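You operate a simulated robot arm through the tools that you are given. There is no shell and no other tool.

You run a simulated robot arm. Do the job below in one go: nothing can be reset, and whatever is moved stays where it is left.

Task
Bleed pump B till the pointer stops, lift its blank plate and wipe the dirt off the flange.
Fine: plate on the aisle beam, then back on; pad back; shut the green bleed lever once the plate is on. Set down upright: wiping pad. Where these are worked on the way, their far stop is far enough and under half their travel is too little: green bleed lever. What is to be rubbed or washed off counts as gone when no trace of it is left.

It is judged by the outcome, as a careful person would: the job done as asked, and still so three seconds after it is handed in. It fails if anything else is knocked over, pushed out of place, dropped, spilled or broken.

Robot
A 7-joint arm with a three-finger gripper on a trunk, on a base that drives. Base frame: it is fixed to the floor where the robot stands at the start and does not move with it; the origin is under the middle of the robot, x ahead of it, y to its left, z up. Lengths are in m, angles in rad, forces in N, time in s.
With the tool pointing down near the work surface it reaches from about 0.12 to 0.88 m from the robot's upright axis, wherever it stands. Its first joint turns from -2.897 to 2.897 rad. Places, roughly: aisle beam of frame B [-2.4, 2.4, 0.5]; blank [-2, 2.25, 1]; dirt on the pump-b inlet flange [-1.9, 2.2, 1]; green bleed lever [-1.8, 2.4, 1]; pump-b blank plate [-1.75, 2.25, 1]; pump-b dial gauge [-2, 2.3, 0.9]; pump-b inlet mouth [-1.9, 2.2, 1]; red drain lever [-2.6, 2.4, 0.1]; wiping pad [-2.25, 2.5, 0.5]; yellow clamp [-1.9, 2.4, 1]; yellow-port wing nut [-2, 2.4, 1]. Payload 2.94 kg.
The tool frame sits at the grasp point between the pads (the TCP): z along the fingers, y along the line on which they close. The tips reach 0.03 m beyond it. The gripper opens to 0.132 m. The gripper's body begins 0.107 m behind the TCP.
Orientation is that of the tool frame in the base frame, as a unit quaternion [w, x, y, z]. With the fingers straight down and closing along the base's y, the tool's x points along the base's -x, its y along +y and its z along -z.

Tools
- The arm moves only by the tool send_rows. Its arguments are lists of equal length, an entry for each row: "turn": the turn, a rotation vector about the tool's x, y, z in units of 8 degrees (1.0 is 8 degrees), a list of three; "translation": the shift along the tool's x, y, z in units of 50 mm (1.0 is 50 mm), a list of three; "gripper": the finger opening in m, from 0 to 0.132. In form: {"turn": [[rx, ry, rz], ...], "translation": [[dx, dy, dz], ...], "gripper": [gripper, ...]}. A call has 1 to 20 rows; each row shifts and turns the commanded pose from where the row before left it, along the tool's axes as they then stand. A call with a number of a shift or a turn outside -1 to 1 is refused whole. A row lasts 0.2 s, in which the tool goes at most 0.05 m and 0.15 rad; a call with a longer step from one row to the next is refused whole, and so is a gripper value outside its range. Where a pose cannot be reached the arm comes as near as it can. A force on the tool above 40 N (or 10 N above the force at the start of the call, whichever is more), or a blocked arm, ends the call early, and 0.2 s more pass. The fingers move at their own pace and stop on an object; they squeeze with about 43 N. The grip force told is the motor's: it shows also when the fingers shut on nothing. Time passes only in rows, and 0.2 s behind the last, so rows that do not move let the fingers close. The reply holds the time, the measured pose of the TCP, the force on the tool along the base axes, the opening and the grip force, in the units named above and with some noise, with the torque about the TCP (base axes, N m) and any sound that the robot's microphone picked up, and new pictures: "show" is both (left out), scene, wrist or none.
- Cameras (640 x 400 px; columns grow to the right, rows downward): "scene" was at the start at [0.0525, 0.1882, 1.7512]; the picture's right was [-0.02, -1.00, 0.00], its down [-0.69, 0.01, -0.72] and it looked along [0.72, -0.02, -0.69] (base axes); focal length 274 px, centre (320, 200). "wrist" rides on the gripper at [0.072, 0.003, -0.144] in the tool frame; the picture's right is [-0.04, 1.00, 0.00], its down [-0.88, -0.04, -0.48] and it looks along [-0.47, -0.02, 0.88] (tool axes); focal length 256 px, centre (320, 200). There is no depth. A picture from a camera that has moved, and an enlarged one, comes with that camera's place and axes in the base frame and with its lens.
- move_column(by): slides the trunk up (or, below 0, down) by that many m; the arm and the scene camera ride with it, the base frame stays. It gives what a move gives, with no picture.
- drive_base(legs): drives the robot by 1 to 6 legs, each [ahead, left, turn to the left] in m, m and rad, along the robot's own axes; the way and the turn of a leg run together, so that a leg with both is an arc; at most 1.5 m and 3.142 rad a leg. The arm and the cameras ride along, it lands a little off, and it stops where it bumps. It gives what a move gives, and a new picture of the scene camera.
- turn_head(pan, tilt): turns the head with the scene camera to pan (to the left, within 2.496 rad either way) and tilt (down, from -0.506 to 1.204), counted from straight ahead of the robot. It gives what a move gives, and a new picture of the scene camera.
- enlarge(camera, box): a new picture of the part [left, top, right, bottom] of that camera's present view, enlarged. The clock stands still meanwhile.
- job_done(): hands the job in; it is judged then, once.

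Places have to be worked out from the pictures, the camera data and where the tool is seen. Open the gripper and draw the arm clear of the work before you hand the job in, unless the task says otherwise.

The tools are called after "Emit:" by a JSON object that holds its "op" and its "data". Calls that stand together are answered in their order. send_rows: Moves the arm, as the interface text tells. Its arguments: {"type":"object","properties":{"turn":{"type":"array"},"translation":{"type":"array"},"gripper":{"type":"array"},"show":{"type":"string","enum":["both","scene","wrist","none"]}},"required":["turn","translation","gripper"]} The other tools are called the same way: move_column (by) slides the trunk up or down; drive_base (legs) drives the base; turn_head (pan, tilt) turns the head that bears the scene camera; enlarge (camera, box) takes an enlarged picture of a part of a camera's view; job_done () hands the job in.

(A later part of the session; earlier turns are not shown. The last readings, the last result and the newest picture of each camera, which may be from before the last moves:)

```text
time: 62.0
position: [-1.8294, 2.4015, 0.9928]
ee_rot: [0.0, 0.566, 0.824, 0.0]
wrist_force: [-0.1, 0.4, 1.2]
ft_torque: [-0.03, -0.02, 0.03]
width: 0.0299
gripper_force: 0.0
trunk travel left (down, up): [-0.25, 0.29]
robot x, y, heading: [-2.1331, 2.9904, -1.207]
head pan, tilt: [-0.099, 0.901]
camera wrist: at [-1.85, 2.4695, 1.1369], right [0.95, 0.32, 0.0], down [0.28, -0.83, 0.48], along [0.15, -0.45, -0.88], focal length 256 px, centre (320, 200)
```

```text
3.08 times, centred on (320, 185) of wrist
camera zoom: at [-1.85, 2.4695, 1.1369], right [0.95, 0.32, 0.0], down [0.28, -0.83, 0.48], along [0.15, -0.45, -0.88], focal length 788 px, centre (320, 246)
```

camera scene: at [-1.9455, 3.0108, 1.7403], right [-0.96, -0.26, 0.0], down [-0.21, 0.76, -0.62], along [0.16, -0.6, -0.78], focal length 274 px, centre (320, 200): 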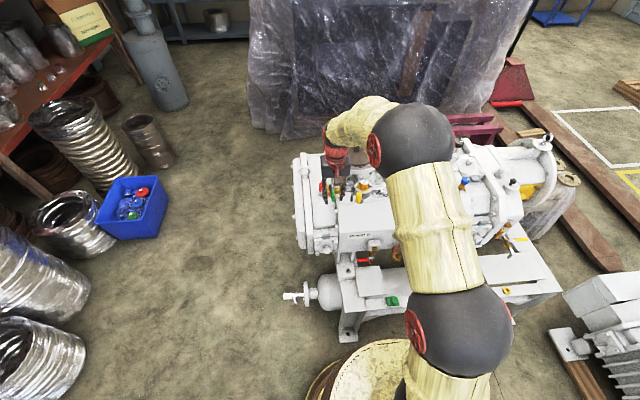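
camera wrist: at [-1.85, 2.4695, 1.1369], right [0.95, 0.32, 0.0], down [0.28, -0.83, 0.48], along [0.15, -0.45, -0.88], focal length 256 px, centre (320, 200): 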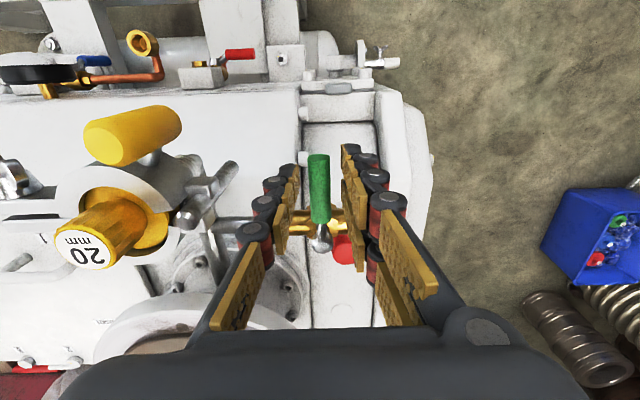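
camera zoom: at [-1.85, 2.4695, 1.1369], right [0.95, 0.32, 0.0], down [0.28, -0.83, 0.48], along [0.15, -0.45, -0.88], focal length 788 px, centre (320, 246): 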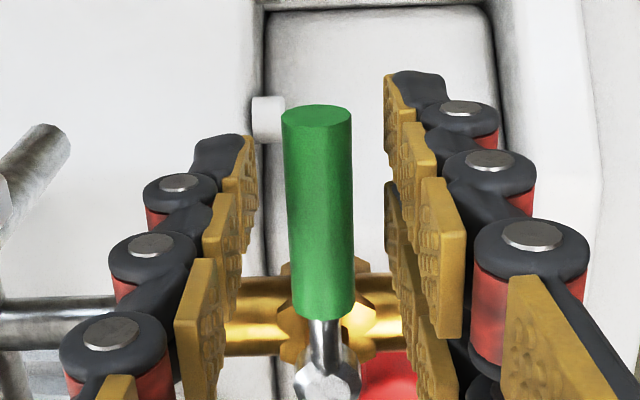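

Back to neutral. Now a small arc westward.

Emit:
{"op": "send_rows", "data": {"turn": [[0, 0, 0], [0, 0, -1], [0, 0, -1], [0, 0, -1], [0, 0, 0]], "translation": [[0, -0.08, 0], [-0.01, -0.145, 0], [-0.01, -0.145, 0], [-0.01, -0.145, 0], [0, 0, 0]], "gripper": [0.03, 0.03, 0.03, 0.03, 0.03], "show": "wrist"}}

Emit:
{"op": "enlarge", "data": {"camera": "wrist", "box": [220, 120, 420, 250]}}

```text
time: 63.2
position: [-1.8497, 2.3886, 0.992]
ee_rot: [0.0, 0.383, 0.924, 0.0]
wrist_force: [0.1, 0.8, -0.2]
ft_torque: [-0.01, 0.02, -0.03]
width: 0.0308
gripper_force: 0.5
trunk travel left (down, up): [-0.25, 0.29]
robot x, y, heading: [-2.1301, 2.9892, -1.204]
head pan, tilt: [-0.099, 0.901]
camera wrist: at [-1.8981, 2.4414, 1.136], right [0.74, 0.68, 0.0], down [0.59, -0.65, 0.48], along [0.32, -0.35, -0.88], focal length 256 px, centre (320, 200)
```

wrist: 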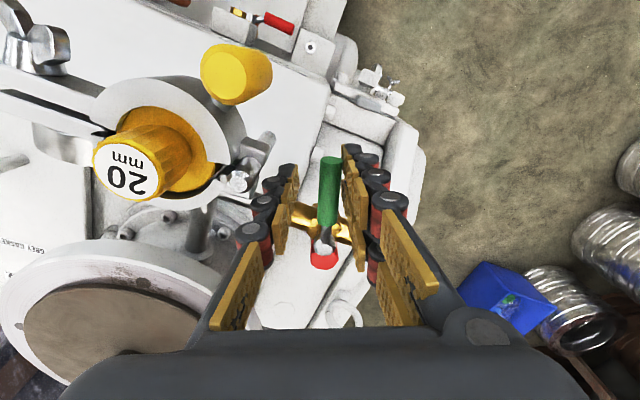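

```text
3.08 times, centred on (320, 185) of wrist
camera zoom: at [-1.8981, 2.4414, 1.136], right [0.74, 0.68, 0.0], down [0.59, -0.65, 0.48], along [0.32, -0.35, -0.88], focal length 788 px, centre (320, 246)
```

zoom: 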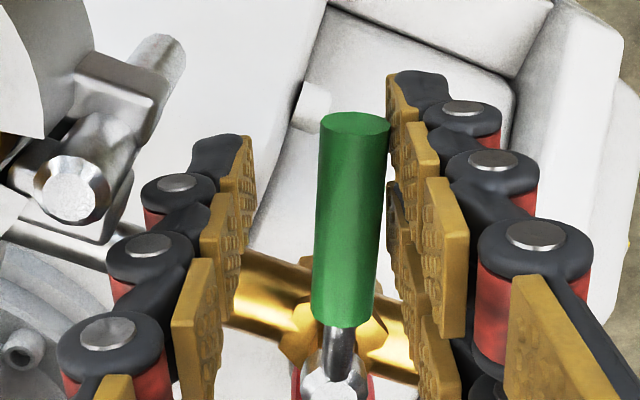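

The lever moves west freely. I continue the arc.

Emit:
{"op": "send_rows", "data": {"turn": [[0, 0, -1], [0, 0, -1], [0, 0, -1], [0, 0, -1], [0, 0, 0]], "translation": [[-0.04, -0.14, 0], [-0.03, -0.14, 0], [-0.02, -0.135, 0], [-0.01, -0.135, 0], [0, 0, 0]], "gripper": [0.03, 0.03, 0.03, 0.03, 0.03], "show": "wrist"}}

Emit:
{"op": "enlarge", "data": {"camera": "wrist", "box": [180, 100, 440, 270]}}

```text
time: 64.5
position: [-1.8605, 2.3625, 0.9919]
ee_rot: [0.0, 0.113, 0.994, 0.0]
wrist_force: [-0.7, 1.0, 0.6]
ft_torque: [0.03, -0.02, -0.01]
width: 0.0304
gripper_force: 0.7
trunk travel left (down, up): [-0.25, 0.29]
robot x, y, heading: [-2.1298, 2.9882, -1.205]
head pan, tilt: [-0.099, 0.901]
camera wrist: at [-1.93, 2.3818, 1.136], right [0.27, 0.96, 0.0], down [0.85, -0.23, 0.48], along [0.46, -0.13, -0.88], focal length 256 px, centre (320, 200)
```

wrist: 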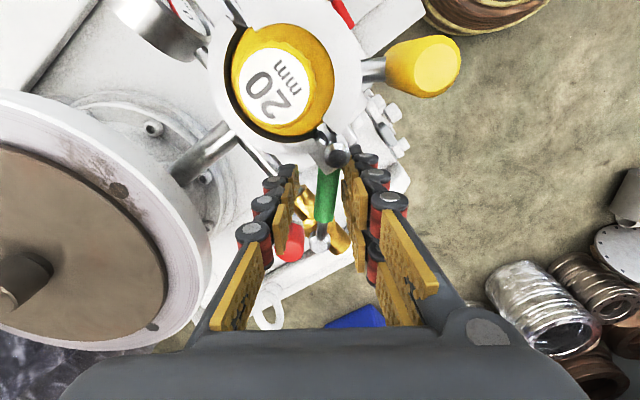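

```text
2.35 times, centred on (310, 185) of wrist
camera zoom: at [-1.93, 2.3818, 1.136], right [0.27, 0.96, 0.0], down [0.85, -0.23, 0.48], along [0.46, -0.13, -0.88], focal length 602 px, centre (344, 235)
```

zoom: 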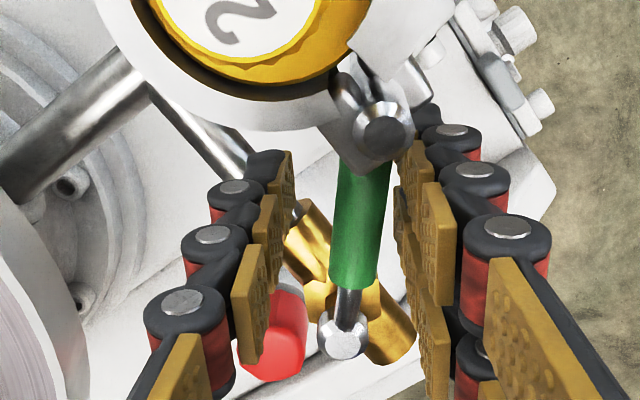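

The lever is at roughly 50°. The clamp hinge is close to the grip's end, so I continue in small steps and watch the force.

Emit:
{"op": "send_rows", "data": {"turn": [[0, 0, -1], [0, 0, -1], [0, 0, 0]], "translation": [[-0.01, -0.13, 0], [-0.01, -0.13, 0], [0, 0, 0]], "gripper": [0.03, 0.03, 0.03], "show": "both"}}

Emit:
{"op": "enlarge", "data": {"camera": "wrist", "box": [180, 100, 440, 270]}}

Emit:
{"op": "enlarge", "data": {"camera": "scene", "box": [310, 130, 410, 200]}}

```text
time: 65.2
position: [-1.8609, 2.3506, 0.9931]
ee_rot: [0.0, -0.027, 1.0, 0.0]
wrist_force: [-0.7, -0.1, 0.1]
ft_torque: [0.03, 0.03, -0.02]
width: 0.031
gripper_force: 0.8
trunk travel left (down, up): [-0.25, 0.29]
robot x, y, heading: [-2.1341, 2.9868, -1.202]
head pan, tilt: [-0.099, 0.901]
camera scene: at [-1.9455, 3.0108, 1.7403], right [-0.96, -0.26, 0.0], down [-0.21, 0.76, -0.62], along [0.16, -0.6, -0.78], focal length 274 px, centre (320, 200)
camera wrist: at [-1.9337, 2.3493, 1.1365], right [-0.01, 1.0, 0.0], down [0.88, 0.01, 0.48], along [0.48, 0.0, -0.88], focal length 256 px, centre (320, 200)
```

scene: 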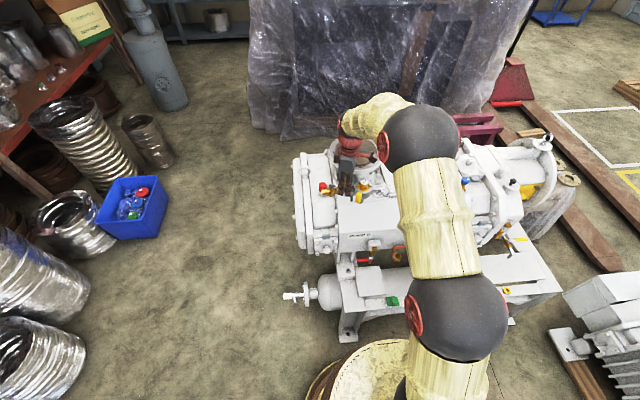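
wrist: 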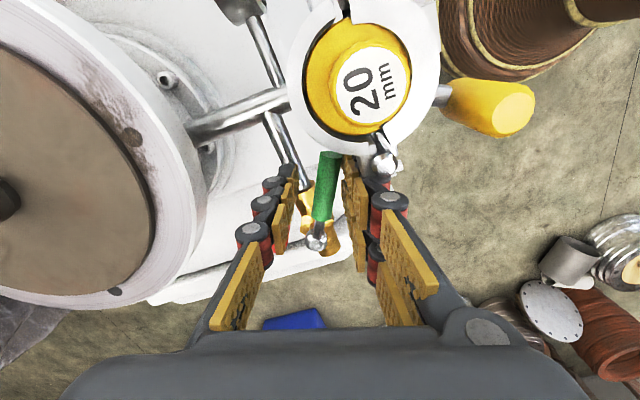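

```text
2.35 times, centred on (310, 185) of wrist
camera zoom: at [-1.9337, 2.3493, 1.1365], right [-0.01, 1.0, 0.0], down [0.88, 0.01, 0.48], along [0.48, 0.0, -0.88], focal length 602 px, centre (344, 235)
```

zoom: 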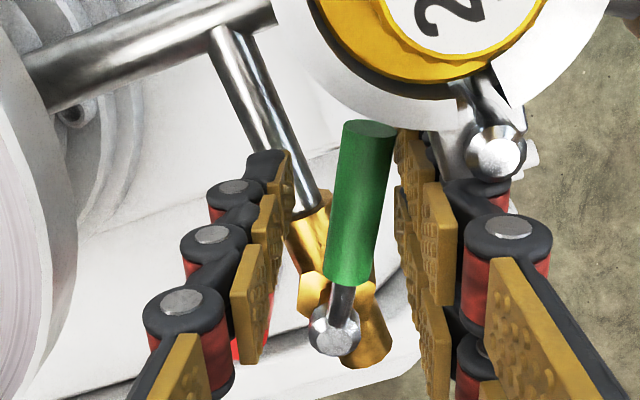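

```text
5.71 times, centred on (360, 165) of scene
camera zoom: at [-1.9455, 3.0108, 1.7403], right [-0.96, -0.26, 0.0], down [-0.21, 0.76, -0.62], along [0.16, -0.6, -0.78], focal length 1563 px, centre (91, 400)
```

zoom: 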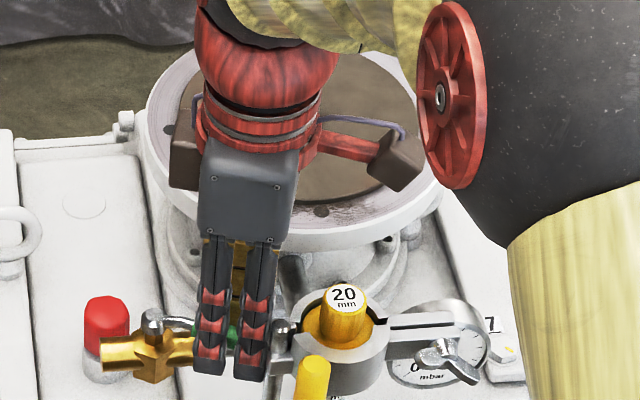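

Still force-free. I continue toward the far stop, drawing slightly nearer to the pivot.

Emit:
{"op": "send_rows", "data": {"turn": [[0, 0, -1], [0, 0, -1], [0, 0, 0]], "translation": [[-0.05, -0.12, 0], [-0.05, -0.12, 0], [0, 0, 0]], "gripper": [0.03, 0.03, 0.03], "show": "wrist"}}

Emit:
{"op": "enlarge", "data": {"camera": "wrist", "box": [180, 100, 440, 270]}}

Emit:
{"op": "enlarge", "data": {"camera": "scene", "box": [310, 130, 410, 200]}}

```text
time: 66.0
position: [-1.8543, 2.3383, 0.9938]
ee_rot: [0.0, -0.164, 0.986, 0.001]
wrist_force: [-0.3, -0.7, 0.2]
ft_torque: [0.01, -0.02, 0.0]
width: 0.0309
gripper_force: 0.2
trunk travel left (down, up): [-0.25, 0.29]
robot x, y, heading: [-2.1306, 2.9889, -1.207]
head pan, tilt: [-0.099, 0.901]
camera wrist: at [-1.9228, 2.3175, 1.1365], right [-0.28, 0.96, 0.0], down [0.84, 0.25, 0.48], along [0.46, 0.13, -0.88], focal length 256 px, centre (320, 200)
```

wrist: 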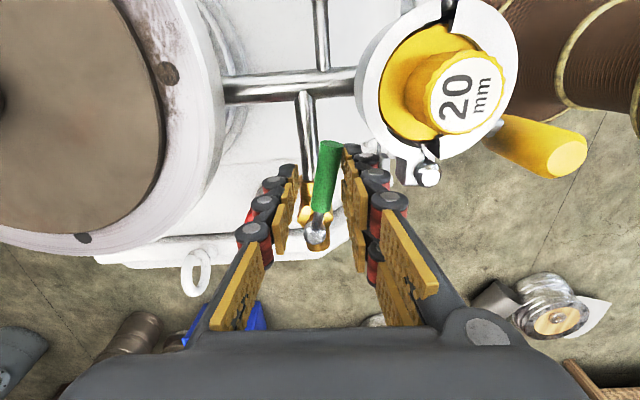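

```text
2.35 times, centred on (310, 185) of wrist
camera zoom: at [-1.9228, 2.3175, 1.1365], right [-0.28, 0.96, 0.0], down [0.84, 0.25, 0.48], along [0.46, 0.13, -0.88], focal length 602 px, centre (344, 235)
```

zoom: 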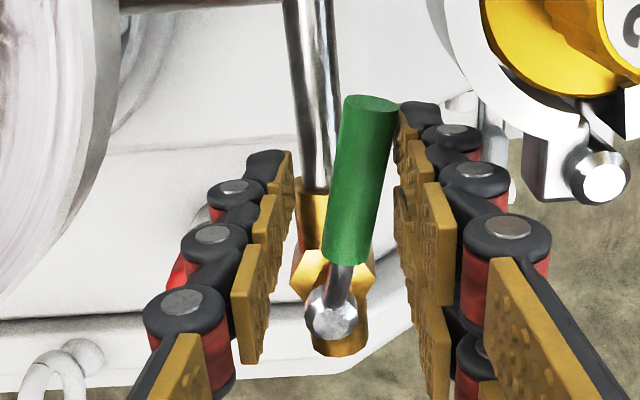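

```text
5.71 times, centred on (360, 165) of scene
camera zoom: at [-1.9454, 3.0108, 1.7402], right [-0.96, -0.26, 0.0], down [-0.21, 0.76, -0.62], along [0.16, -0.6, -0.78], focal length 1563 px, centre (91, 400)
```

zoom: 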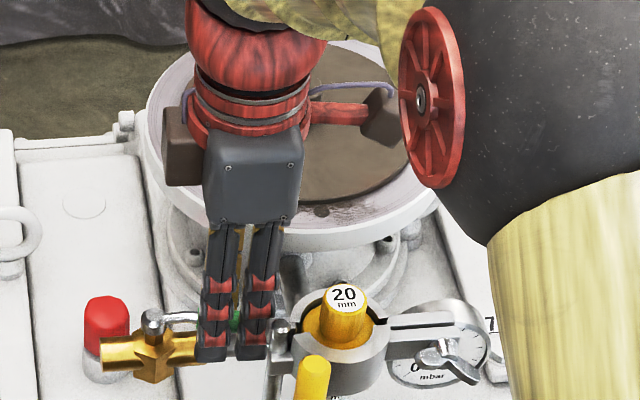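

Lever is nearly in line with its pipe (about 8–10° short). I push on to the stop.

Emit:
{"op": "send_rows", "data": {"turn": [[0, 0, -1], [0, 0, -1], [0, 0, 0]], "translation": [[0, -0.12, 0], [0, -0.14, 0], [0, 0, 0]], "gripper": [0.03, 0.03, 0.03], "show": "wrist"}}

Emit:
{"op": "enlarge", "data": {"camera": "wrist", "box": [180, 100, 440, 270]}}

Emit:
{"op": "enlarge", "data": {"camera": "scene", "box": [310, 130, 410, 200]}}

```text
time: 66.8
position: [-1.849, 2.3283, 0.9926]
ee_rot: [-0.001, -0.301, 0.954, 0.002]
wrist_force: [-1.3, 4.3, -0.5]
ft_torque: [0.08, -0.03, -0.15]
width: 0.0337
gripper_force: 2.1
trunk travel left (down, up): [-0.25, 0.29]
robot x, y, heading: [-2.1318, 2.9834, -1.205]
head pan, tilt: [-0.099, 0.901]
camera wrist: at [-1.9101, 2.2883, 1.1356], right [-0.54, 0.84, 0.0], down [0.74, 0.47, 0.48], along [0.4, 0.26, -0.88], focal length 256 px, centre (320, 200)
```

wrist: 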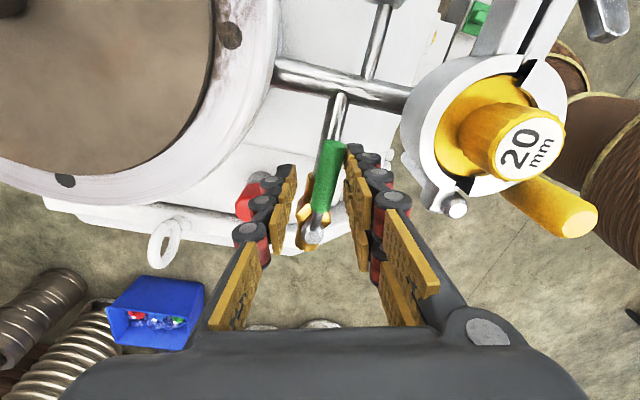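

```text
2.35 times, centred on (310, 185) of wrist
camera zoom: at [-1.9101, 2.2883, 1.1356], right [-0.54, 0.84, 0.0], down [0.74, 0.47, 0.48], along [0.4, 0.26, -0.88], focal length 602 px, centre (344, 235)
```

zoom: 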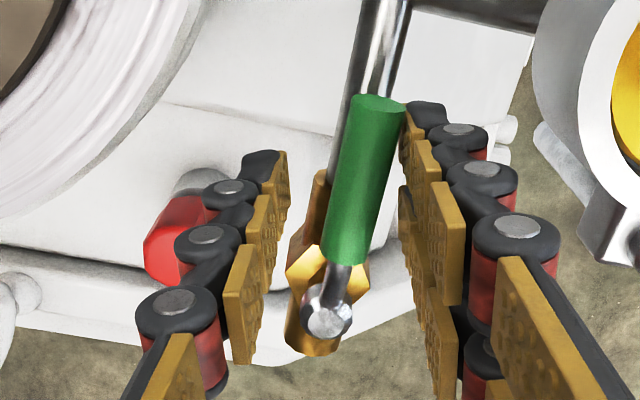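

```text
5.71 times, centred on (360, 165) of scene
camera zoom: at [-1.9455, 3.0113, 1.7402], right [-0.96, -0.26, 0.0], down [-0.21, 0.76, -0.62], along [0.16, -0.6, -0.78], focal length 1563 px, centre (91, 400)
```

zoom: 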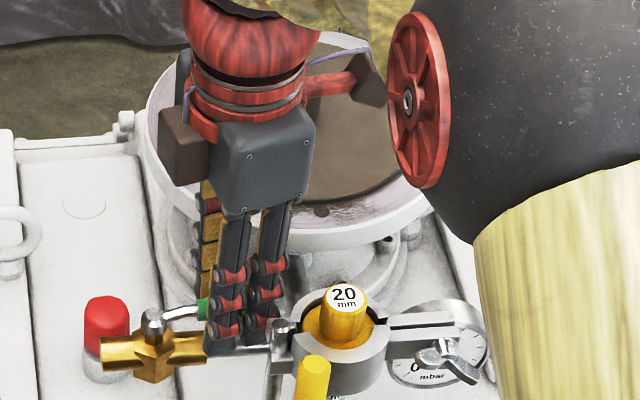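

The lever lies in line with its pipe and there is a little resistance. One more small push confirms the stop.

Emit:
{"op": "send_rows", "data": {"turn": [[0, 0, 0], [0, 0, 0], [0, 0, 0]], "translation": [[0, -0.1, 0], [0, -0.1, 0], [0, 0, 0]], "gripper": [0.034, 0.034, 0.034], "show": "wrist"}}

Emit:
{"op": "enlarge", "data": {"camera": "wrist", "box": [180, 100, 440, 270]}}

```text
time: 67.7
position: [-1.8452, 2.321, 0.992]
ee_rot: [0.0, -0.3, 0.954, 0.0]
wrist_force: [-13.8, 16.2, 2.7]
ft_torque: [0.27, 0.28, -0.43]
width: 0.049
gripper_force: 11.1
trunk travel left (down, up): [-0.25, 0.29]
robot x, y, heading: [-2.1311, 2.989, -1.206]
head pan, tilt: [-0.099, 0.901]
camera wrist: at [-1.9057, 2.2817, 1.1357], right [-0.54, 0.84, 0.0], down [0.74, 0.47, 0.48], along [0.4, 0.26, -0.88], focal length 256 px, centre (320, 200)
```

wrist: 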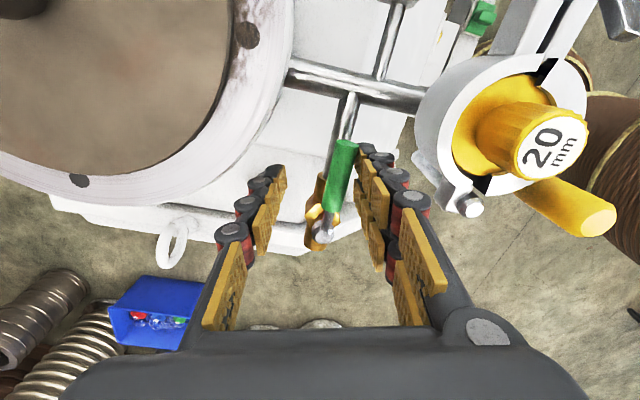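

```text
2.35 times, centred on (310, 185) of wrist
camera zoom: at [-1.9057, 2.2817, 1.1357], right [-0.54, 0.84, 0.0], down [0.74, 0.47, 0.48], along [0.4, 0.26, -0.88], focal length 602 px, centre (344, 235)
```

zoom: 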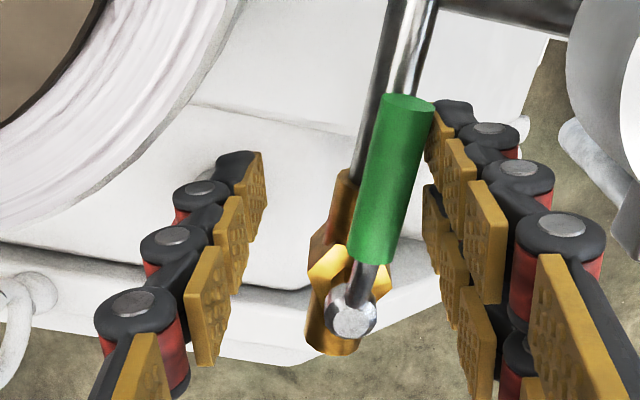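

The stop is firm, so the lever is fully open. I release, lift clear and rotate the gripper back, then look at the mbar dial.

Emit:
{"op": "send_rows", "data": {"turn": [[0, 0, 0], [0, 0, 0], [0, 0, 0], [0, 0, 0], [0, 0, 1], [0, 0, 1], [0, 0, 1], [0, 0, 1], [0, 0, 1], [0, 0, 1], [0, 0, 1], [0, 0, 1], [0, 0, 1], [0, 0, 1], [0, 0, 1], [0, 0, 1], [0, 0, 1], [0, 0, 0]], "translation": [[0, 0.2, 0], [0, 0, -0.9], [0, 0, -0.9], [0, 0, -0.9], [0, 0, -0.9], [0, 0, 0], [0, 0, 0], [0, 0, 0], [0, 0, 0], [0, 0, 0], [0, 0, 0], [0, 0, 0], [0, 0, 0], [0, 0, 0], [0.5, 0, 0], [0.8, 0, 0], [0.8, 0, 0], [0.8, 0, 0]], "gripper": [0.05, 0.05, 0.05, 0.05, 0.05, 0.05, 0.05, 0.05, 0.05, 0.05, 0.05, 0.05, 0.05, 0.05, 0.05, 0.05, 0.05, 0.05], "show": "both"}}

Emit:
{"op": "enlarge", "data": {"camera": "scene", "box": [310, 130, 410, 200]}}

Emit:
{"op": "enlarge", "data": {"camera": "wrist", "box": [180, 180, 440, 340]}}

```text
time: 71.5
position: [-1.9256, 2.4511, 1.174]
ee_rot: [0.0, 0.567, 0.823, -0.001]
wrist_force: [-0.5, 1.1, 0.3]
ft_torque: [-0.03, -0.02, 0.02]
width: 0.0499
gripper_force: 0.0
trunk travel left (down, up): [-0.25, 0.29]
robot x, y, heading: [-2.1355, 2.9889, -1.207]
head pan, tilt: [-0.099, 0.901]
camera scene: at [-1.9458, 3.0118, 1.7403], right [-0.96, -0.26, 0.0], down [-0.21, 0.76, -0.62], along [0.16, -0.6, -0.78], focal length 274 px, centre (320, 200)
camera wrist: at [-1.947, 2.5194, 1.3172], right [0.95, 0.31, 0.0], down [0.28, -0.83, 0.48], along [0.15, -0.45, -0.88], focal length 256 px, centre (320, 200)
```

scene: 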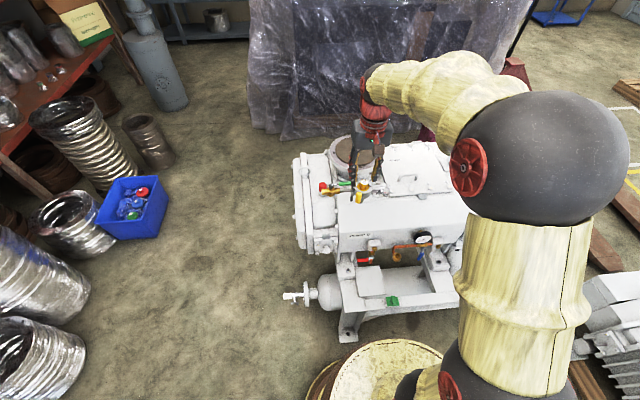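
wrist: 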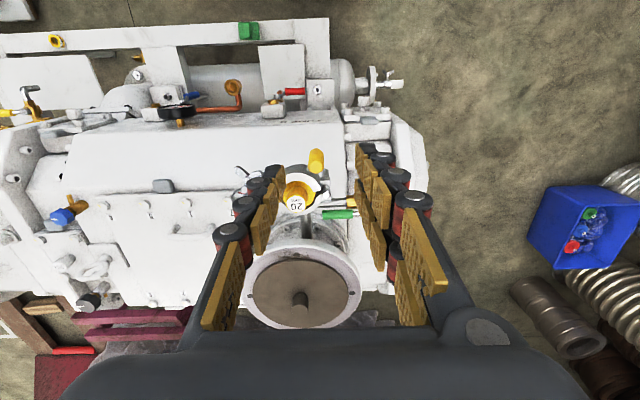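

```text
5.71 times, centred on (360, 165) of scene
camera zoom: at [-1.9458, 3.0118, 1.7403], right [-0.96, -0.26, 0.0], down [-0.21, 0.76, -0.62], along [0.16, -0.6, -0.78], focal length 1563 px, centre (91, 400)
```

zoom: 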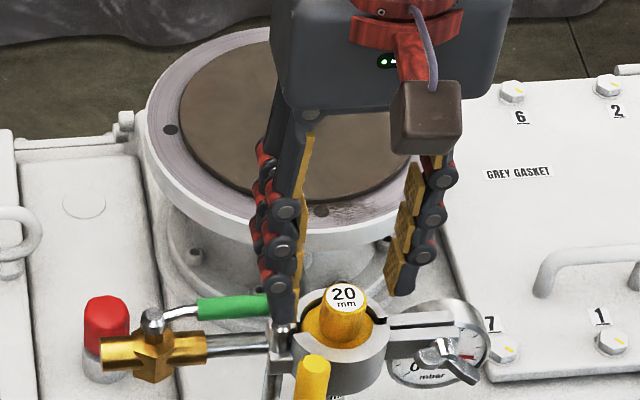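

```text
2.46 times, centred on (310, 260) of wrist
camera zoom: at [-1.947, 2.5194, 1.3172], right [0.95, 0.31, 0.0], down [0.28, -0.83, 0.48], along [0.15, -0.45, -0.88], focal length 630 px, centre (345, 52)
```

zoom: 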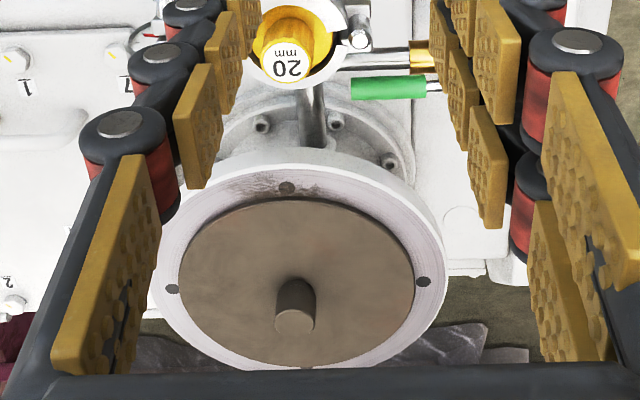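

The lever is open (in line) and dirt shows on the flange ring at its aisle side. I check the dial pointer.

Emit:
{"op": "enlarge", "data": {"camera": "scene", "box": [370, 175, 400, 200]}}

Emit:
{"op": "send_rows", "data": {"turn": [[0, 0, 0], [0, 0, 0], [0, 0, 0], [0, 0, 0], [0, 0, 0], [0, 0, 0], [0, 0, 0], [0, 0, 0], [0, 0, 0], [0, 0, 0]], "translation": [[0, 0, 0], [0, 0, 0], [0, 0, 0], [0, 0, 0], [0, 0, 0], [0, 0, 0], [0, 0, 0], [0, 0, 0], [0, 0, 0], [0, 0, 0]], "gripper": [0.05, 0.05, 0.05, 0.05, 0.05, 0.05, 0.05, 0.05, 0.05, 0.05], "show": "none"}}

Emit:
{"op": "enlarge", "data": {"camera": "scene", "box": [370, 175, 400, 200]}}

```text
16.00 times, centred on (385, 188) of scene
camera zoom: at [-1.9458, 3.0118, 1.7403], right [-0.96, -0.26, 0.0], down [-0.21, 0.76, -0.62], along [0.16, -0.6, -0.78], focal length 4377 px, centre (-720, 400)
```

zoom: 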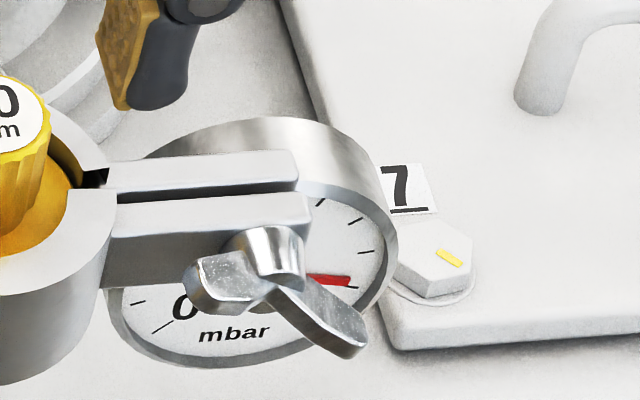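

```text
time: 73.7
position: [-1.9238, 2.4506, 1.1737]
ee_rot: [0.0, 0.567, 0.824, 0.001]
wrist_force: [-0.5, 0.3, 0.7]
ft_torque: [0.03, 0.0, 0.01]
width: 0.0498
gripper_force: 0.0
trunk travel left (down, up): [-0.25, 0.29]
robot x, y, heading: [-2.1323, 2.9882, -1.205]
head pan, tilt: [-0.099, 0.901]
```

```text
16.00 times, centred on (385, 188) of scene
camera zoom: at [-1.9455, 3.0109, 1.7402], right [-0.96, -0.26, 0.0], down [-0.21, 0.76, -0.62], along [0.16, -0.6, -0.78], focal length 4377 px, centre (-720, 400)
```

zoom: 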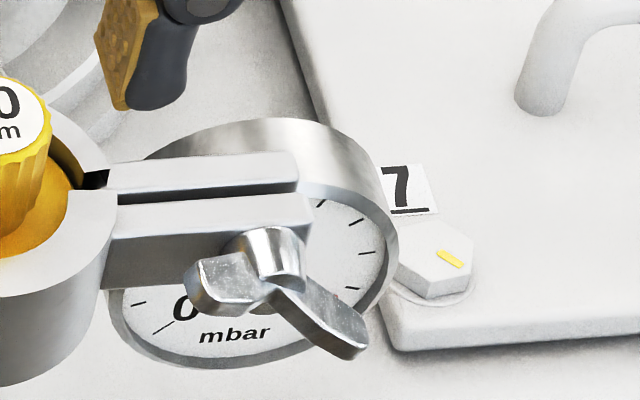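

The pointer swung clockwise and is now hidden behind the wing nut from this angle. I draw back so that the wrist camera sees the dial.

Emit:
{"op": "send_rows", "data": {"turn": [[0, 0, 0], [0, 0, 0], [0, 0, 0], [0, 0, 0], [0, 0, 0], [0, 0, 0]], "translation": [[0.8, 0, 0], [0.8, 0, 0], [0.8, 0, 0], [0.8, 0, 0], [0.8, 0, 0], [0, 0, 0]], "gripper": [0.1, 0.1, 0.1, 0.1, 0.1, 0.1], "show": "wrist"}}

Emit:
{"op": "enlarge", "data": {"camera": "wrist", "box": [240, 250, 320, 310]}}

Emit:
{"op": "send_rows", "data": {"turn": [[0, 0, 0], [0, 0, 0], [0, 0, 0], [0, 0, 0], [0, 0, 0]], "translation": [[0, 0, 0], [0, 0, 0], [0, 0, 0], [0, 0, 0], [0, 0, 0]], "gripper": [0.1, 0.1, 0.1, 0.1, 0.1], "show": "none"}}

Emit:
{"op": "enlarge", "data": {"camera": "wrist", "box": [240, 250, 320, 310]}}

```text
time: 75.0
position: [-1.9962, 2.6389, 1.1735]
ee_rot: [0.001, 0.567, 0.824, 0.001]
wrist_force: [-0.7, 0.7, -0.2]
ft_torque: [0.01, 0.0, 0.01]
width: 0.0999
gripper_force: 0.1
trunk travel left (down, up): [-0.25, 0.29]
robot x, y, heading: [-2.1312, 2.9874, -1.207]
head pan, tilt: [-0.099, 0.901]
camera wrist: at [-2.018, 2.7062, 1.3165], right [0.95, 0.32, 0.0], down [0.28, -0.83, 0.48], along [0.15, -0.45, -0.88], focal length 256 px, centre (320, 200)
```

wrist: 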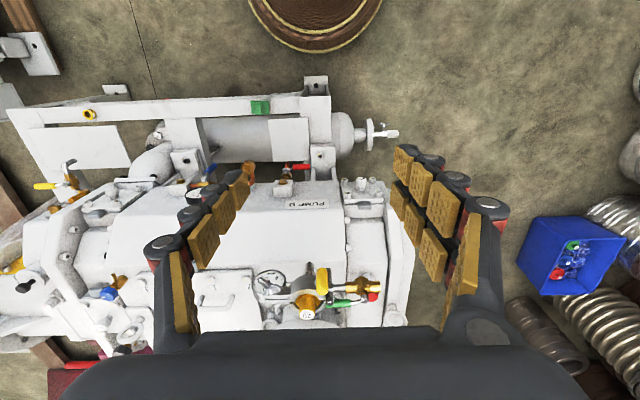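

```text
6.67 times, centred on (280, 280) of wrist
camera zoom: at [-2.018, 2.7062, 1.3165], right [0.95, 0.32, 0.0], down [0.28, -0.83, 0.48], along [0.15, -0.45, -0.88], focal length 1707 px, centre (587, -333)
```

zoom: 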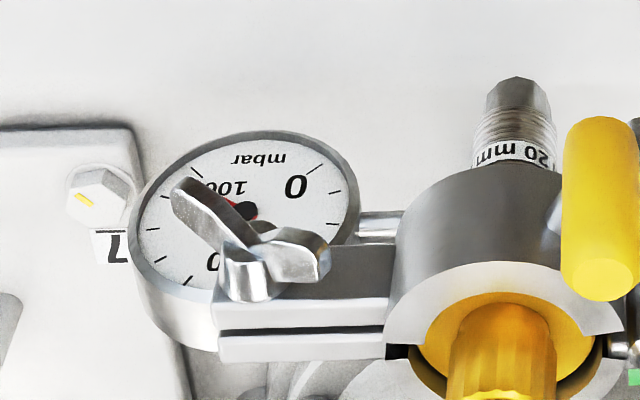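

```text
time: 76.2
position: [-1.9957, 2.6375, 1.1728]
ee_rot: [0.0, 0.566, 0.824, 0.0]
wrist_force: [-0.6, 0.6, 0.2]
ft_torque: [0.01, -0.01, -0.03]
width: 0.0999
gripper_force: 0.1
trunk travel left (down, up): [-0.25, 0.29]
robot x, y, heading: [-2.1319, 2.9876, -1.201]
head pan, tilt: [-0.099, 0.901]
```

```text
6.67 times, centred on (280, 280) of wrist
camera zoom: at [-2.0179, 2.7058, 1.3166], right [0.95, 0.32, 0.0], down [0.28, -0.83, 0.48], along [0.15, -0.45, -0.88], focal length 1707 px, centre (587, -333)
```

zoom: 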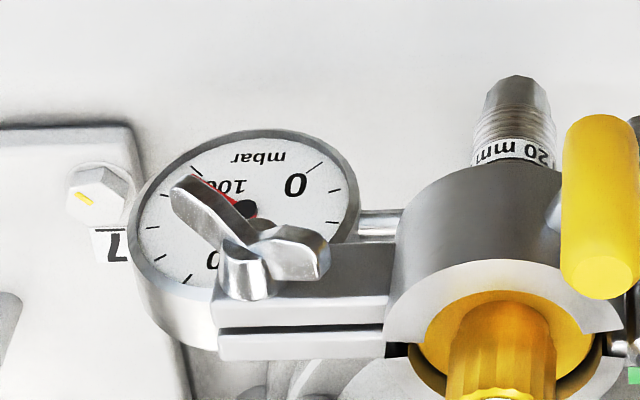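

The pointer is nearly at 1000 and still creeping. I wait a few seconds and compare.

Emit:
{"op": "send_rows", "data": {"turn": [[0, 0, 0], [0, 0, 0], [0, 0, 0], [0, 0, 0], [0, 0, 0], [0, 0, 0], [0, 0, 0], [0, 0, 0], [0, 0, 0], [0, 0, 0], [0, 0, 0], [0, 0, 0], [0, 0, 0], [0, 0, 0], [0, 0, 0]], "translation": [[0, 0, 0], [0, 0, 0], [0, 0, 0], [0, 0, 0], [0, 0, 0], [0, 0, 0], [0, 0, 0], [0, 0, 0], [0, 0, 0], [0, 0, 0], [0, 0, 0], [0, 0, 0], [0, 0, 0], [0, 0, 0], [0, 0, 0]], "gripper": [0.1, 0.1, 0.1, 0.1, 0.1, 0.1, 0.1, 0.1, 0.1, 0.1, 0.1, 0.1, 0.1, 0.1, 0.1], "show": "none"}}

Emit:
{"op": "enlarge", "data": {"camera": "wrist", "box": [240, 250, 320, 310]}}

Emit:
{"op": "send_rows", "data": {"turn": [[0, 0, 0], [0, 0, 0], [0, 0, 0], [0, 0, 0], [0, 0, 0], [0, 0, 0], [0, 0, 0], [0, 0, 0], [0, 0, 0], [0, 0, 0], [0, 0, 0], [0, 0, 0], [0, 0, 0], [0, 0, 0], [0, 0, 0]], "translation": [[0, 0, 0], [0, 0, 0], [0, 0, 0], [0, 0, 0], [0, 0, 0], [0, 0, 0], [0, 0, 0], [0, 0, 0], [0, 0, 0], [0, 0, 0], [0, 0, 0], [0, 0, 0], [0, 0, 0], [0, 0, 0], [0, 0, 0]], "gripper": [0.1, 0.1, 0.1, 0.1, 0.1, 0.1, 0.1, 0.1, 0.1, 0.1, 0.1, 0.1, 0.1, 0.1, 0.1], "show": "none"}}

Emit:
{"op": "enlarge", "data": {"camera": "wrist", "box": [240, 250, 320, 310]}}

```text
time: 79.5
position: [-1.9951, 2.6378, 1.1735]
ee_rot: [0.0, 0.568, 0.823, 0.0]
wrist_force: [0.1, 0.3, -0.1]
ft_torque: [0.0, 0.01, 0.01]
width: 0.1001
gripper_force: 0.1
trunk travel left (down, up): [-0.25, 0.29]
robot x, y, heading: [-2.1363, 2.9856, -1.203]
head pan, tilt: [-0.099, 0.901]
```

```text
6.67 times, centred on (280, 280) of wrist
camera zoom: at [-2.0179, 2.7058, 1.3166], right [0.95, 0.32, 0.0], down [0.28, -0.83, 0.48], along [0.15, -0.45, -0.88], focal length 1707 px, centre (587, -333)
```

zoom: 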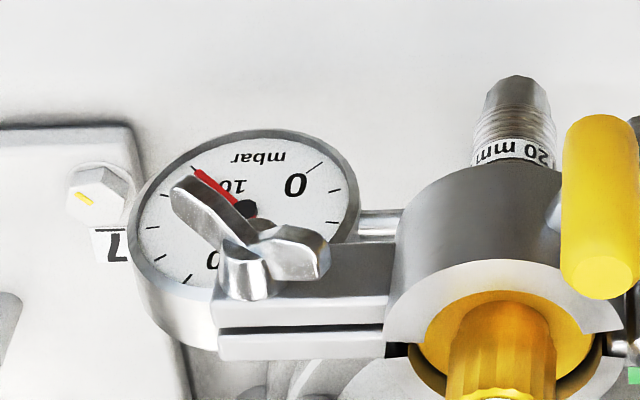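

```text
time: 82.7
position: [-1.9956, 2.6378, 1.1722]
ee_rot: [0.0, 0.567, 0.824, 0.0]
wrist_force: [0.5, -0.3, 0.2]
ft_torque: [-0.02, 0.02, 0.0]
width: 0.1004
gripper_force: 0.0
trunk travel left (down, up): [-0.25, 0.29]
robot x, y, heading: [-2.1326, 2.9863, -1.208]
head pan, tilt: [-0.099, 0.901]
```

```text
6.67 times, centred on (280, 280) of wrist
camera zoom: at [-2.0179, 2.7058, 1.3166], right [0.95, 0.32, 0.0], down [0.28, -0.83, 0.48], along [0.15, -0.45, -0.88], focal length 1707 px, centre (587, -333)
```

zoom: 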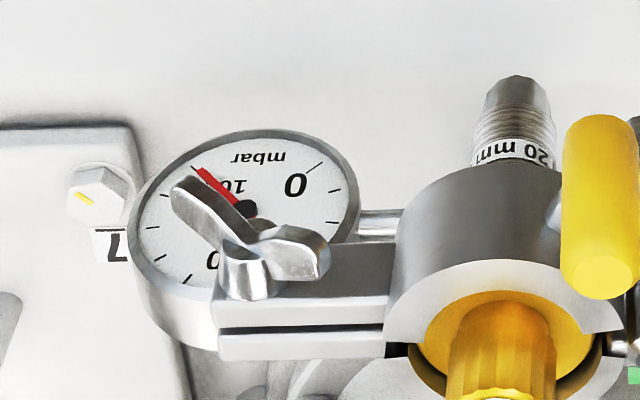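

The pointer has settled at 1000. The knob top is at about (-1.867, 2.172, 1.038), which is 0.86 m from the robot axis, so I inch closer to the beam before lifting.

Emit:
{"op": "drive_base", "data": {"legs": [[0.04, 0, 0]]}}

Emit:
{"op": "enlarge", "data": {"camera": "wrist", "box": [240, 260, 320, 320]}}

Emit:
{"op": "enlarge", "data": {"camera": "scene", "box": [300, 120, 420, 204]}}

```text
time: 83.5
position: [-1.9799, 2.5996, 1.1725]
ee_rot: [0.0, 0.567, 0.824, 0.0]
wrist_force: [0.2, -1.1, -0.4]
ft_torque: [0.03, 0.0, -0.02]
width: 0.1002
gripper_force: 0.0
trunk travel left (down, up): [-0.25, 0.29]
robot x, y, heading: [-2.1168, 2.9528, -1.206]
head pan, tilt: [-0.099, 0.901]
camera scene: at [-1.9307, 2.9722, 1.7402], right [-0.96, -0.26, 0.0], down [-0.21, 0.76, -0.62], along [0.16, -0.6, -0.78], focal length 274 px, centre (320, 200)
```

scene: 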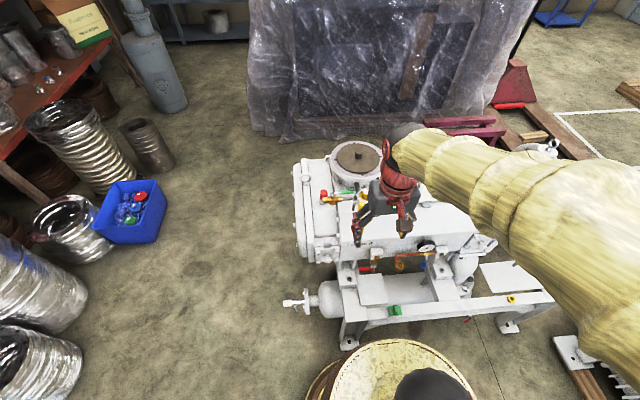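

```text
6.67 times, centred on (280, 290) of wrist
camera zoom: at [-2.003, 2.6671, 1.3163], right [0.95, 0.32, 0.0], down [0.28, -0.83, 0.48], along [0.15, -0.45, -0.88], focal length 1707 px, centre (587, -400)
```

zoom: 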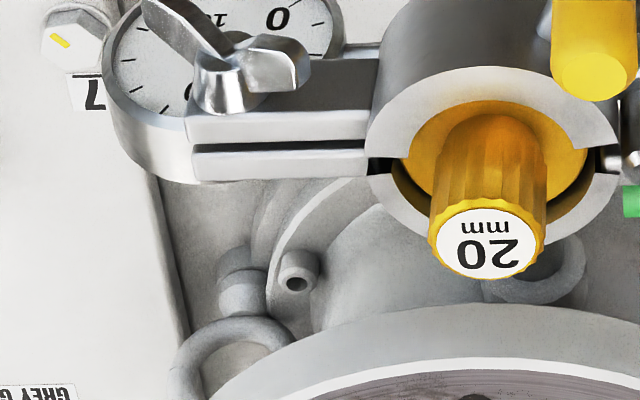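

```text
4.76 times, centred on (360, 162) of scene
camera zoom: at [-1.9307, 2.9722, 1.7402], right [-0.96, -0.26, 0.0], down [-0.21, 0.76, -0.62], along [0.16, -0.6, -0.78], focal length 1303 px, centre (130, 381)
```

zoom: 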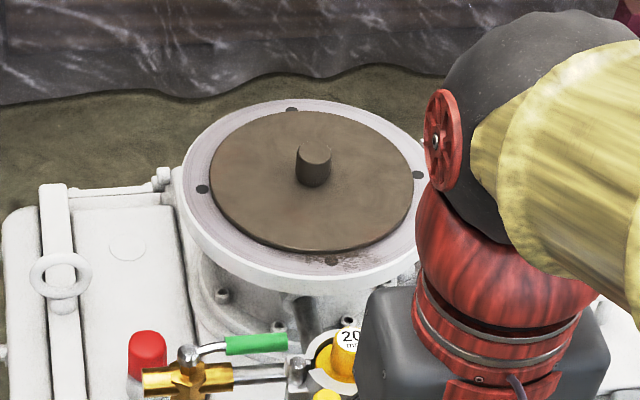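

I move over the knob at safe height and check alignment with the wrist camera.

Emit:
{"op": "send_rows", "data": {"turn": [[0, 0, 0], [0, 0, 0], [0, 0, 0], [0, 0, 0], [0, 0, 0], [0, 0, 0], [0, 0, 0], [0, 0, 0], [0, 0, 0], [0, 0, 0], [0, 0, 0]], "translation": [[-0.8, -0.096, 0], [-0.8, -0.096, 0], [-0.9, -0.096, 0], [-0.9, -0.096, 0], [-0.9, -0.096, 0], [-0.9, -0.096, 0], [-0.9, -0.096, 0], [-0.9, -0.096, 0], [-0.9, -0.096, 0], [-0.94, -0.096, 0], [0, 0, 0]], "gripper": [0.07, 0.07, 0.07, 0.07, 0.07, 0.07, 0.07, 0.07, 0.07, 0.07, 0.07], "show": "both"}}

Emit:
{"op": "enlarge", "data": {"camera": "wrist", "box": [200, 110, 440, 260]}}

Emit:
{"op": "enlarge", "data": {"camera": "scene", "box": [300, 120, 420, 204]}}

```text
time: 85.9
position: [-1.8666, 2.1678, 1.1727]
ee_rot: [0.0, 0.567, 0.824, 0.0]
wrist_force: [0.1, -0.9, -0.7]
ft_torque: [0.01, -0.02, 0.04]
width: 0.0699
gripper_force: 0.1
trunk travel left (down, up): [-0.25, 0.29]
robot x, y, heading: [-2.1156, 2.9478, -1.202]
head pan, tilt: [-0.099, 0.901]
camera scene: at [-1.9311, 2.9732, 1.7403], right [-0.96, -0.26, 0.0], down [-0.21, 0.76, -0.62], along [0.16, -0.6, -0.78], focal length 274 px, centre (320, 200)
camera wrist: at [-1.8886, 2.237, 1.3178], right [0.95, 0.32, 0.0], down [0.28, -0.83, 0.48], along [0.15, -0.45, -0.88], focal length 256 px, centre (320, 200)
```

scene: 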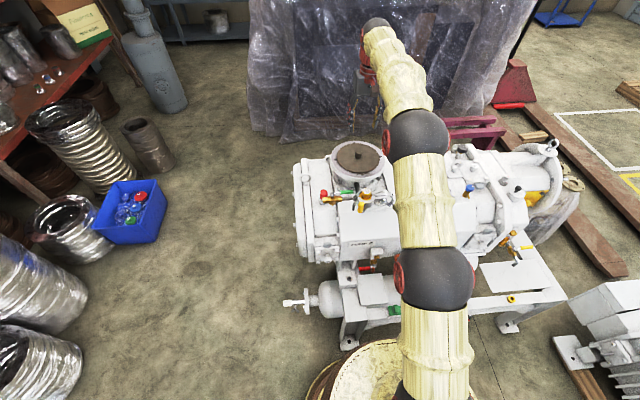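
wrist: 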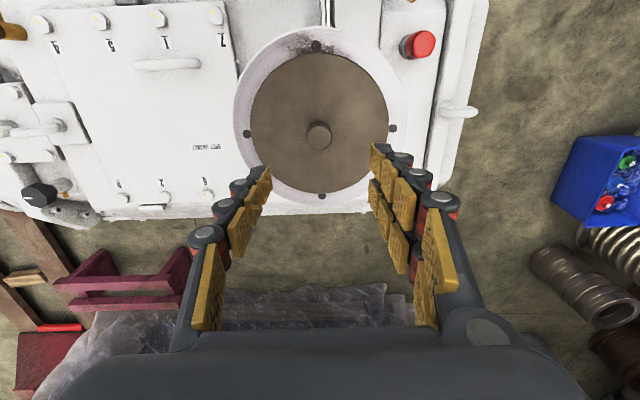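

```text
2.67 times, centred on (320, 185) of wrist
camera zoom: at [-1.8886, 2.237, 1.3178], right [0.95, 0.32, 0.0], down [0.28, -0.83, 0.48], along [0.15, -0.45, -0.88], focal length 683 px, centre (320, 240)
```

zoom: 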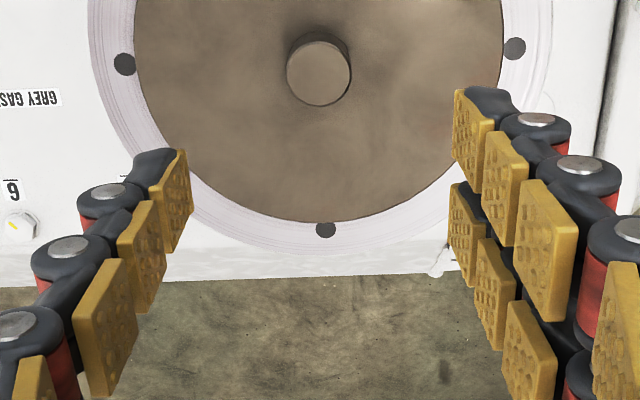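

```text
4.76 times, centred on (360, 162) of scene
camera zoom: at [-1.9311, 2.9732, 1.7403], right [-0.96, -0.26, 0.0], down [-0.21, 0.76, -0.62], along [0.16, -0.6, -0.78], focal length 1303 px, centre (130, 381)
```

zoom: 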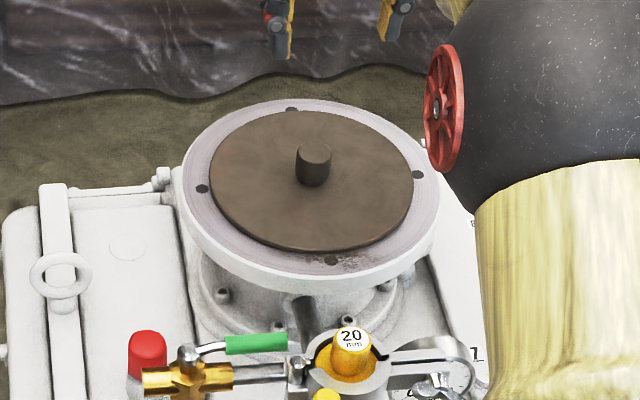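

The TCP is right above the knob in plan. I descend to z ≈ 1.05 and look.

Emit:
{"op": "send_rows", "data": {"turn": [[0, 0, 0], [0, 0, 0], [0, 0, 0], [0, 0, 0], [0, 0, 0]], "translation": [[0, 0, 0.6], [0, 0, 0.6], [0, 0, 0.6], [0, 0, 0.6], [0, 0, 0]], "gripper": [0.06, 0.06, 0.06, 0.06, 0.06], "show": "wrist"}}

Emit:
{"op": "enlarge", "data": {"camera": "scene", "box": [300, 120, 420, 204]}}

```text
time: 87.1
position: [-1.8677, 2.1683, 1.0523]
ee_rot: [0.0, 0.567, 0.824, 0.0]
wrist_force: [-0.5, -0.9, -0.1]
ft_torque: [0.0, 0.0, -0.02]
width: 0.0599
gripper_force: 0.0
trunk travel left (down, up): [-0.25, 0.29]
robot x, y, heading: [-2.1164, 2.9516, -1.204]
head pan, tilt: [-0.099, 0.901]
camera wrist: at [-1.8897, 2.2366, 1.1964], right [0.95, 0.32, 0.0], down [0.28, -0.83, 0.48], along [0.15, -0.45, -0.88], focal length 256 px, centre (320, 200)
```

wrist: 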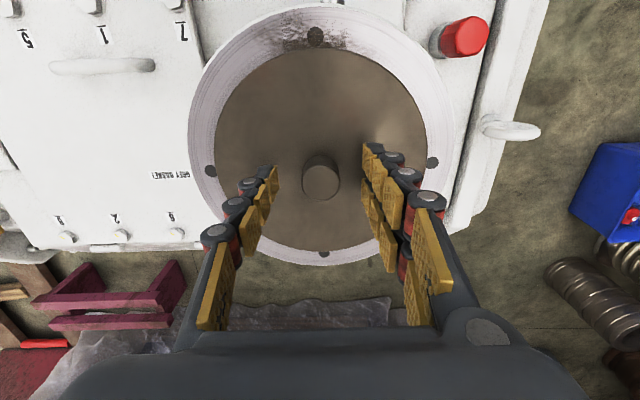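

```text
4.76 times, centred on (360, 162) of scene
camera zoom: at [-1.9309, 2.9726, 1.7403], right [-0.96, -0.26, 0.0], down [-0.21, 0.76, -0.62], along [0.16, -0.6, -0.78], focal length 1303 px, centre (130, 381)
```

zoom: 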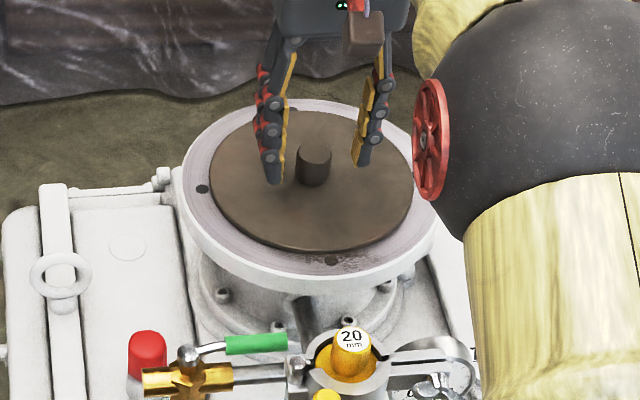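

Tips straddle the knob well centred, a few mm above the plate. I go 4 mm lower and close on the knob.

Emit:
{"op": "send_rows", "data": {"turn": [[0, 0, 0], [0, 0, 0], [0, 0, 0], [0, 0, 0], [0, 0, 0], [0, 0, 0]], "translation": [[0, 0, 0.08], [0, 0, 0], [0, 0, 0], [0, 0, 0], [0, 0, 0], [0, 0, 0]], "gripper": [0.06, 0.01, 0.01, 0.01, 0.01, 0.01], "show": "wrist"}}

Emit:
{"op": "enlarge", "data": {"camera": "scene", "box": [300, 120, 420, 204]}}

```text
time: 88.5
position: [-1.8667, 2.1697, 1.0487]
ee_rot: [0.0, 0.567, 0.824, 0.0]
wrist_force: [1.4, 0.0, 0.3]
ft_torque: [-0.07, -0.07, 0.03]
width: 0.0268
gripper_force: 42.1
trunk travel left (down, up): [-0.25, 0.29]
robot x, y, heading: [-2.1133, 2.9508, -1.204]
head pan, tilt: [-0.099, 0.901]
camera wrist: at [-1.8898, 2.2374, 1.1926], right [0.95, 0.32, 0.0], down [0.28, -0.83, 0.48], along [0.15, -0.45, -0.88], focal length 256 px, centre (320, 200)
```

wrist: 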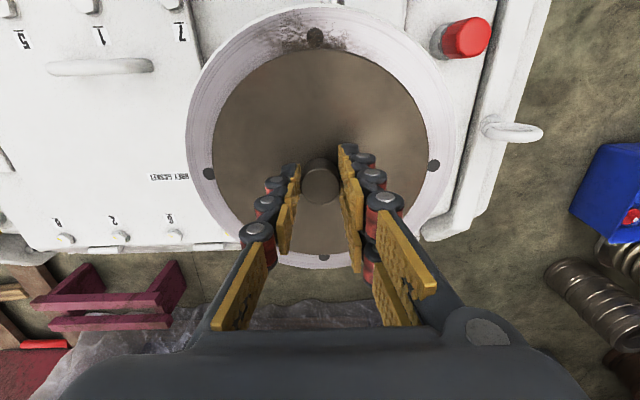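

```text
4.76 times, centred on (360, 162) of scene
camera zoom: at [-1.9308, 2.9726, 1.7402], right [-0.96, -0.26, 0.0], down [-0.21, 0.76, -0.62], along [0.16, -0.6, -0.78], focal length 1303 px, centre (130, 381)
```

zoom: 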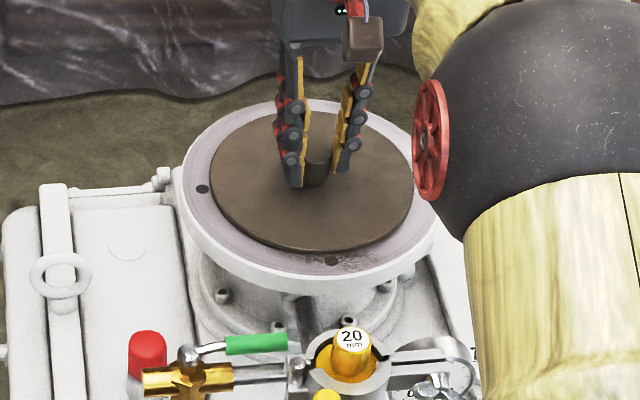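

Gripped at 0.0268 m. The pointer stood still for many seconds already, so I lift slowly and watch the force.

Emit:
{"op": "send_rows", "data": {"turn": [[0, 0, 0], [0, 0, 0], [0, 0, 0], [0, 0, 0], [0, 0, 0]], "translation": [[0, 0, -0.15], [0, 0, -0.15], [0, 0, -0.3], [0, 0, -0.4], [0, 0, 0]], "gripper": [0.01, 0.01, 0.01, 0.01, 0.01], "show": "wrist"}}

Emit:
{"op": "enlarge", "data": {"camera": "scene", "box": [300, 120, 420, 204]}}

```text
time: 89.7
position: [-1.8669, 2.1695, 1.0973]
ee_rot: [0.0, 0.567, 0.824, 0.0]
wrist_force: [-0.5, -0.6, -4.2]
ft_torque: [0.02, 0.01, 0.0]
width: 0.027
gripper_force: 43.2
trunk travel left (down, up): [-0.25, 0.29]
robot x, y, heading: [-2.1177, 2.951, -1.209]
head pan, tilt: [-0.099, 0.901]
camera wrist: at [-1.8898, 2.238, 1.2415], right [0.95, 0.32, 0.0], down [0.28, -0.83, 0.48], along [0.15, -0.45, -0.88], focal length 256 px, centre (320, 200)
```

wrist: 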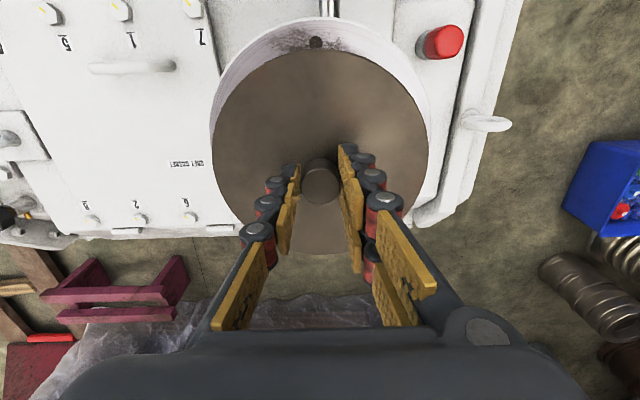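

```text
4.76 times, centred on (360, 162) of scene
camera zoom: at [-1.9308, 2.9721, 1.7402], right [-0.96, -0.26, 0.0], down [-0.21, 0.76, -0.62], along [0.16, -0.6, -0.78], focal length 1303 px, centre (130, 381)
```

zoom: 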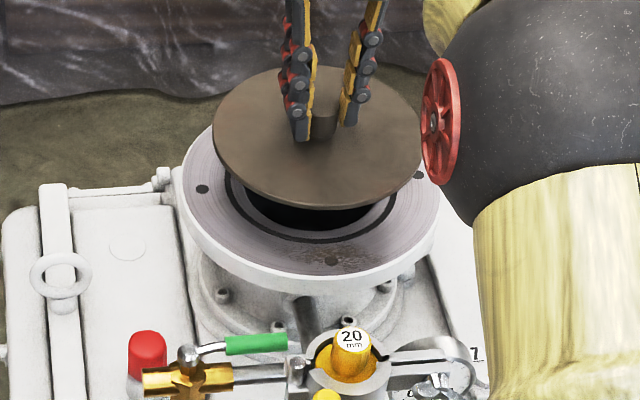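

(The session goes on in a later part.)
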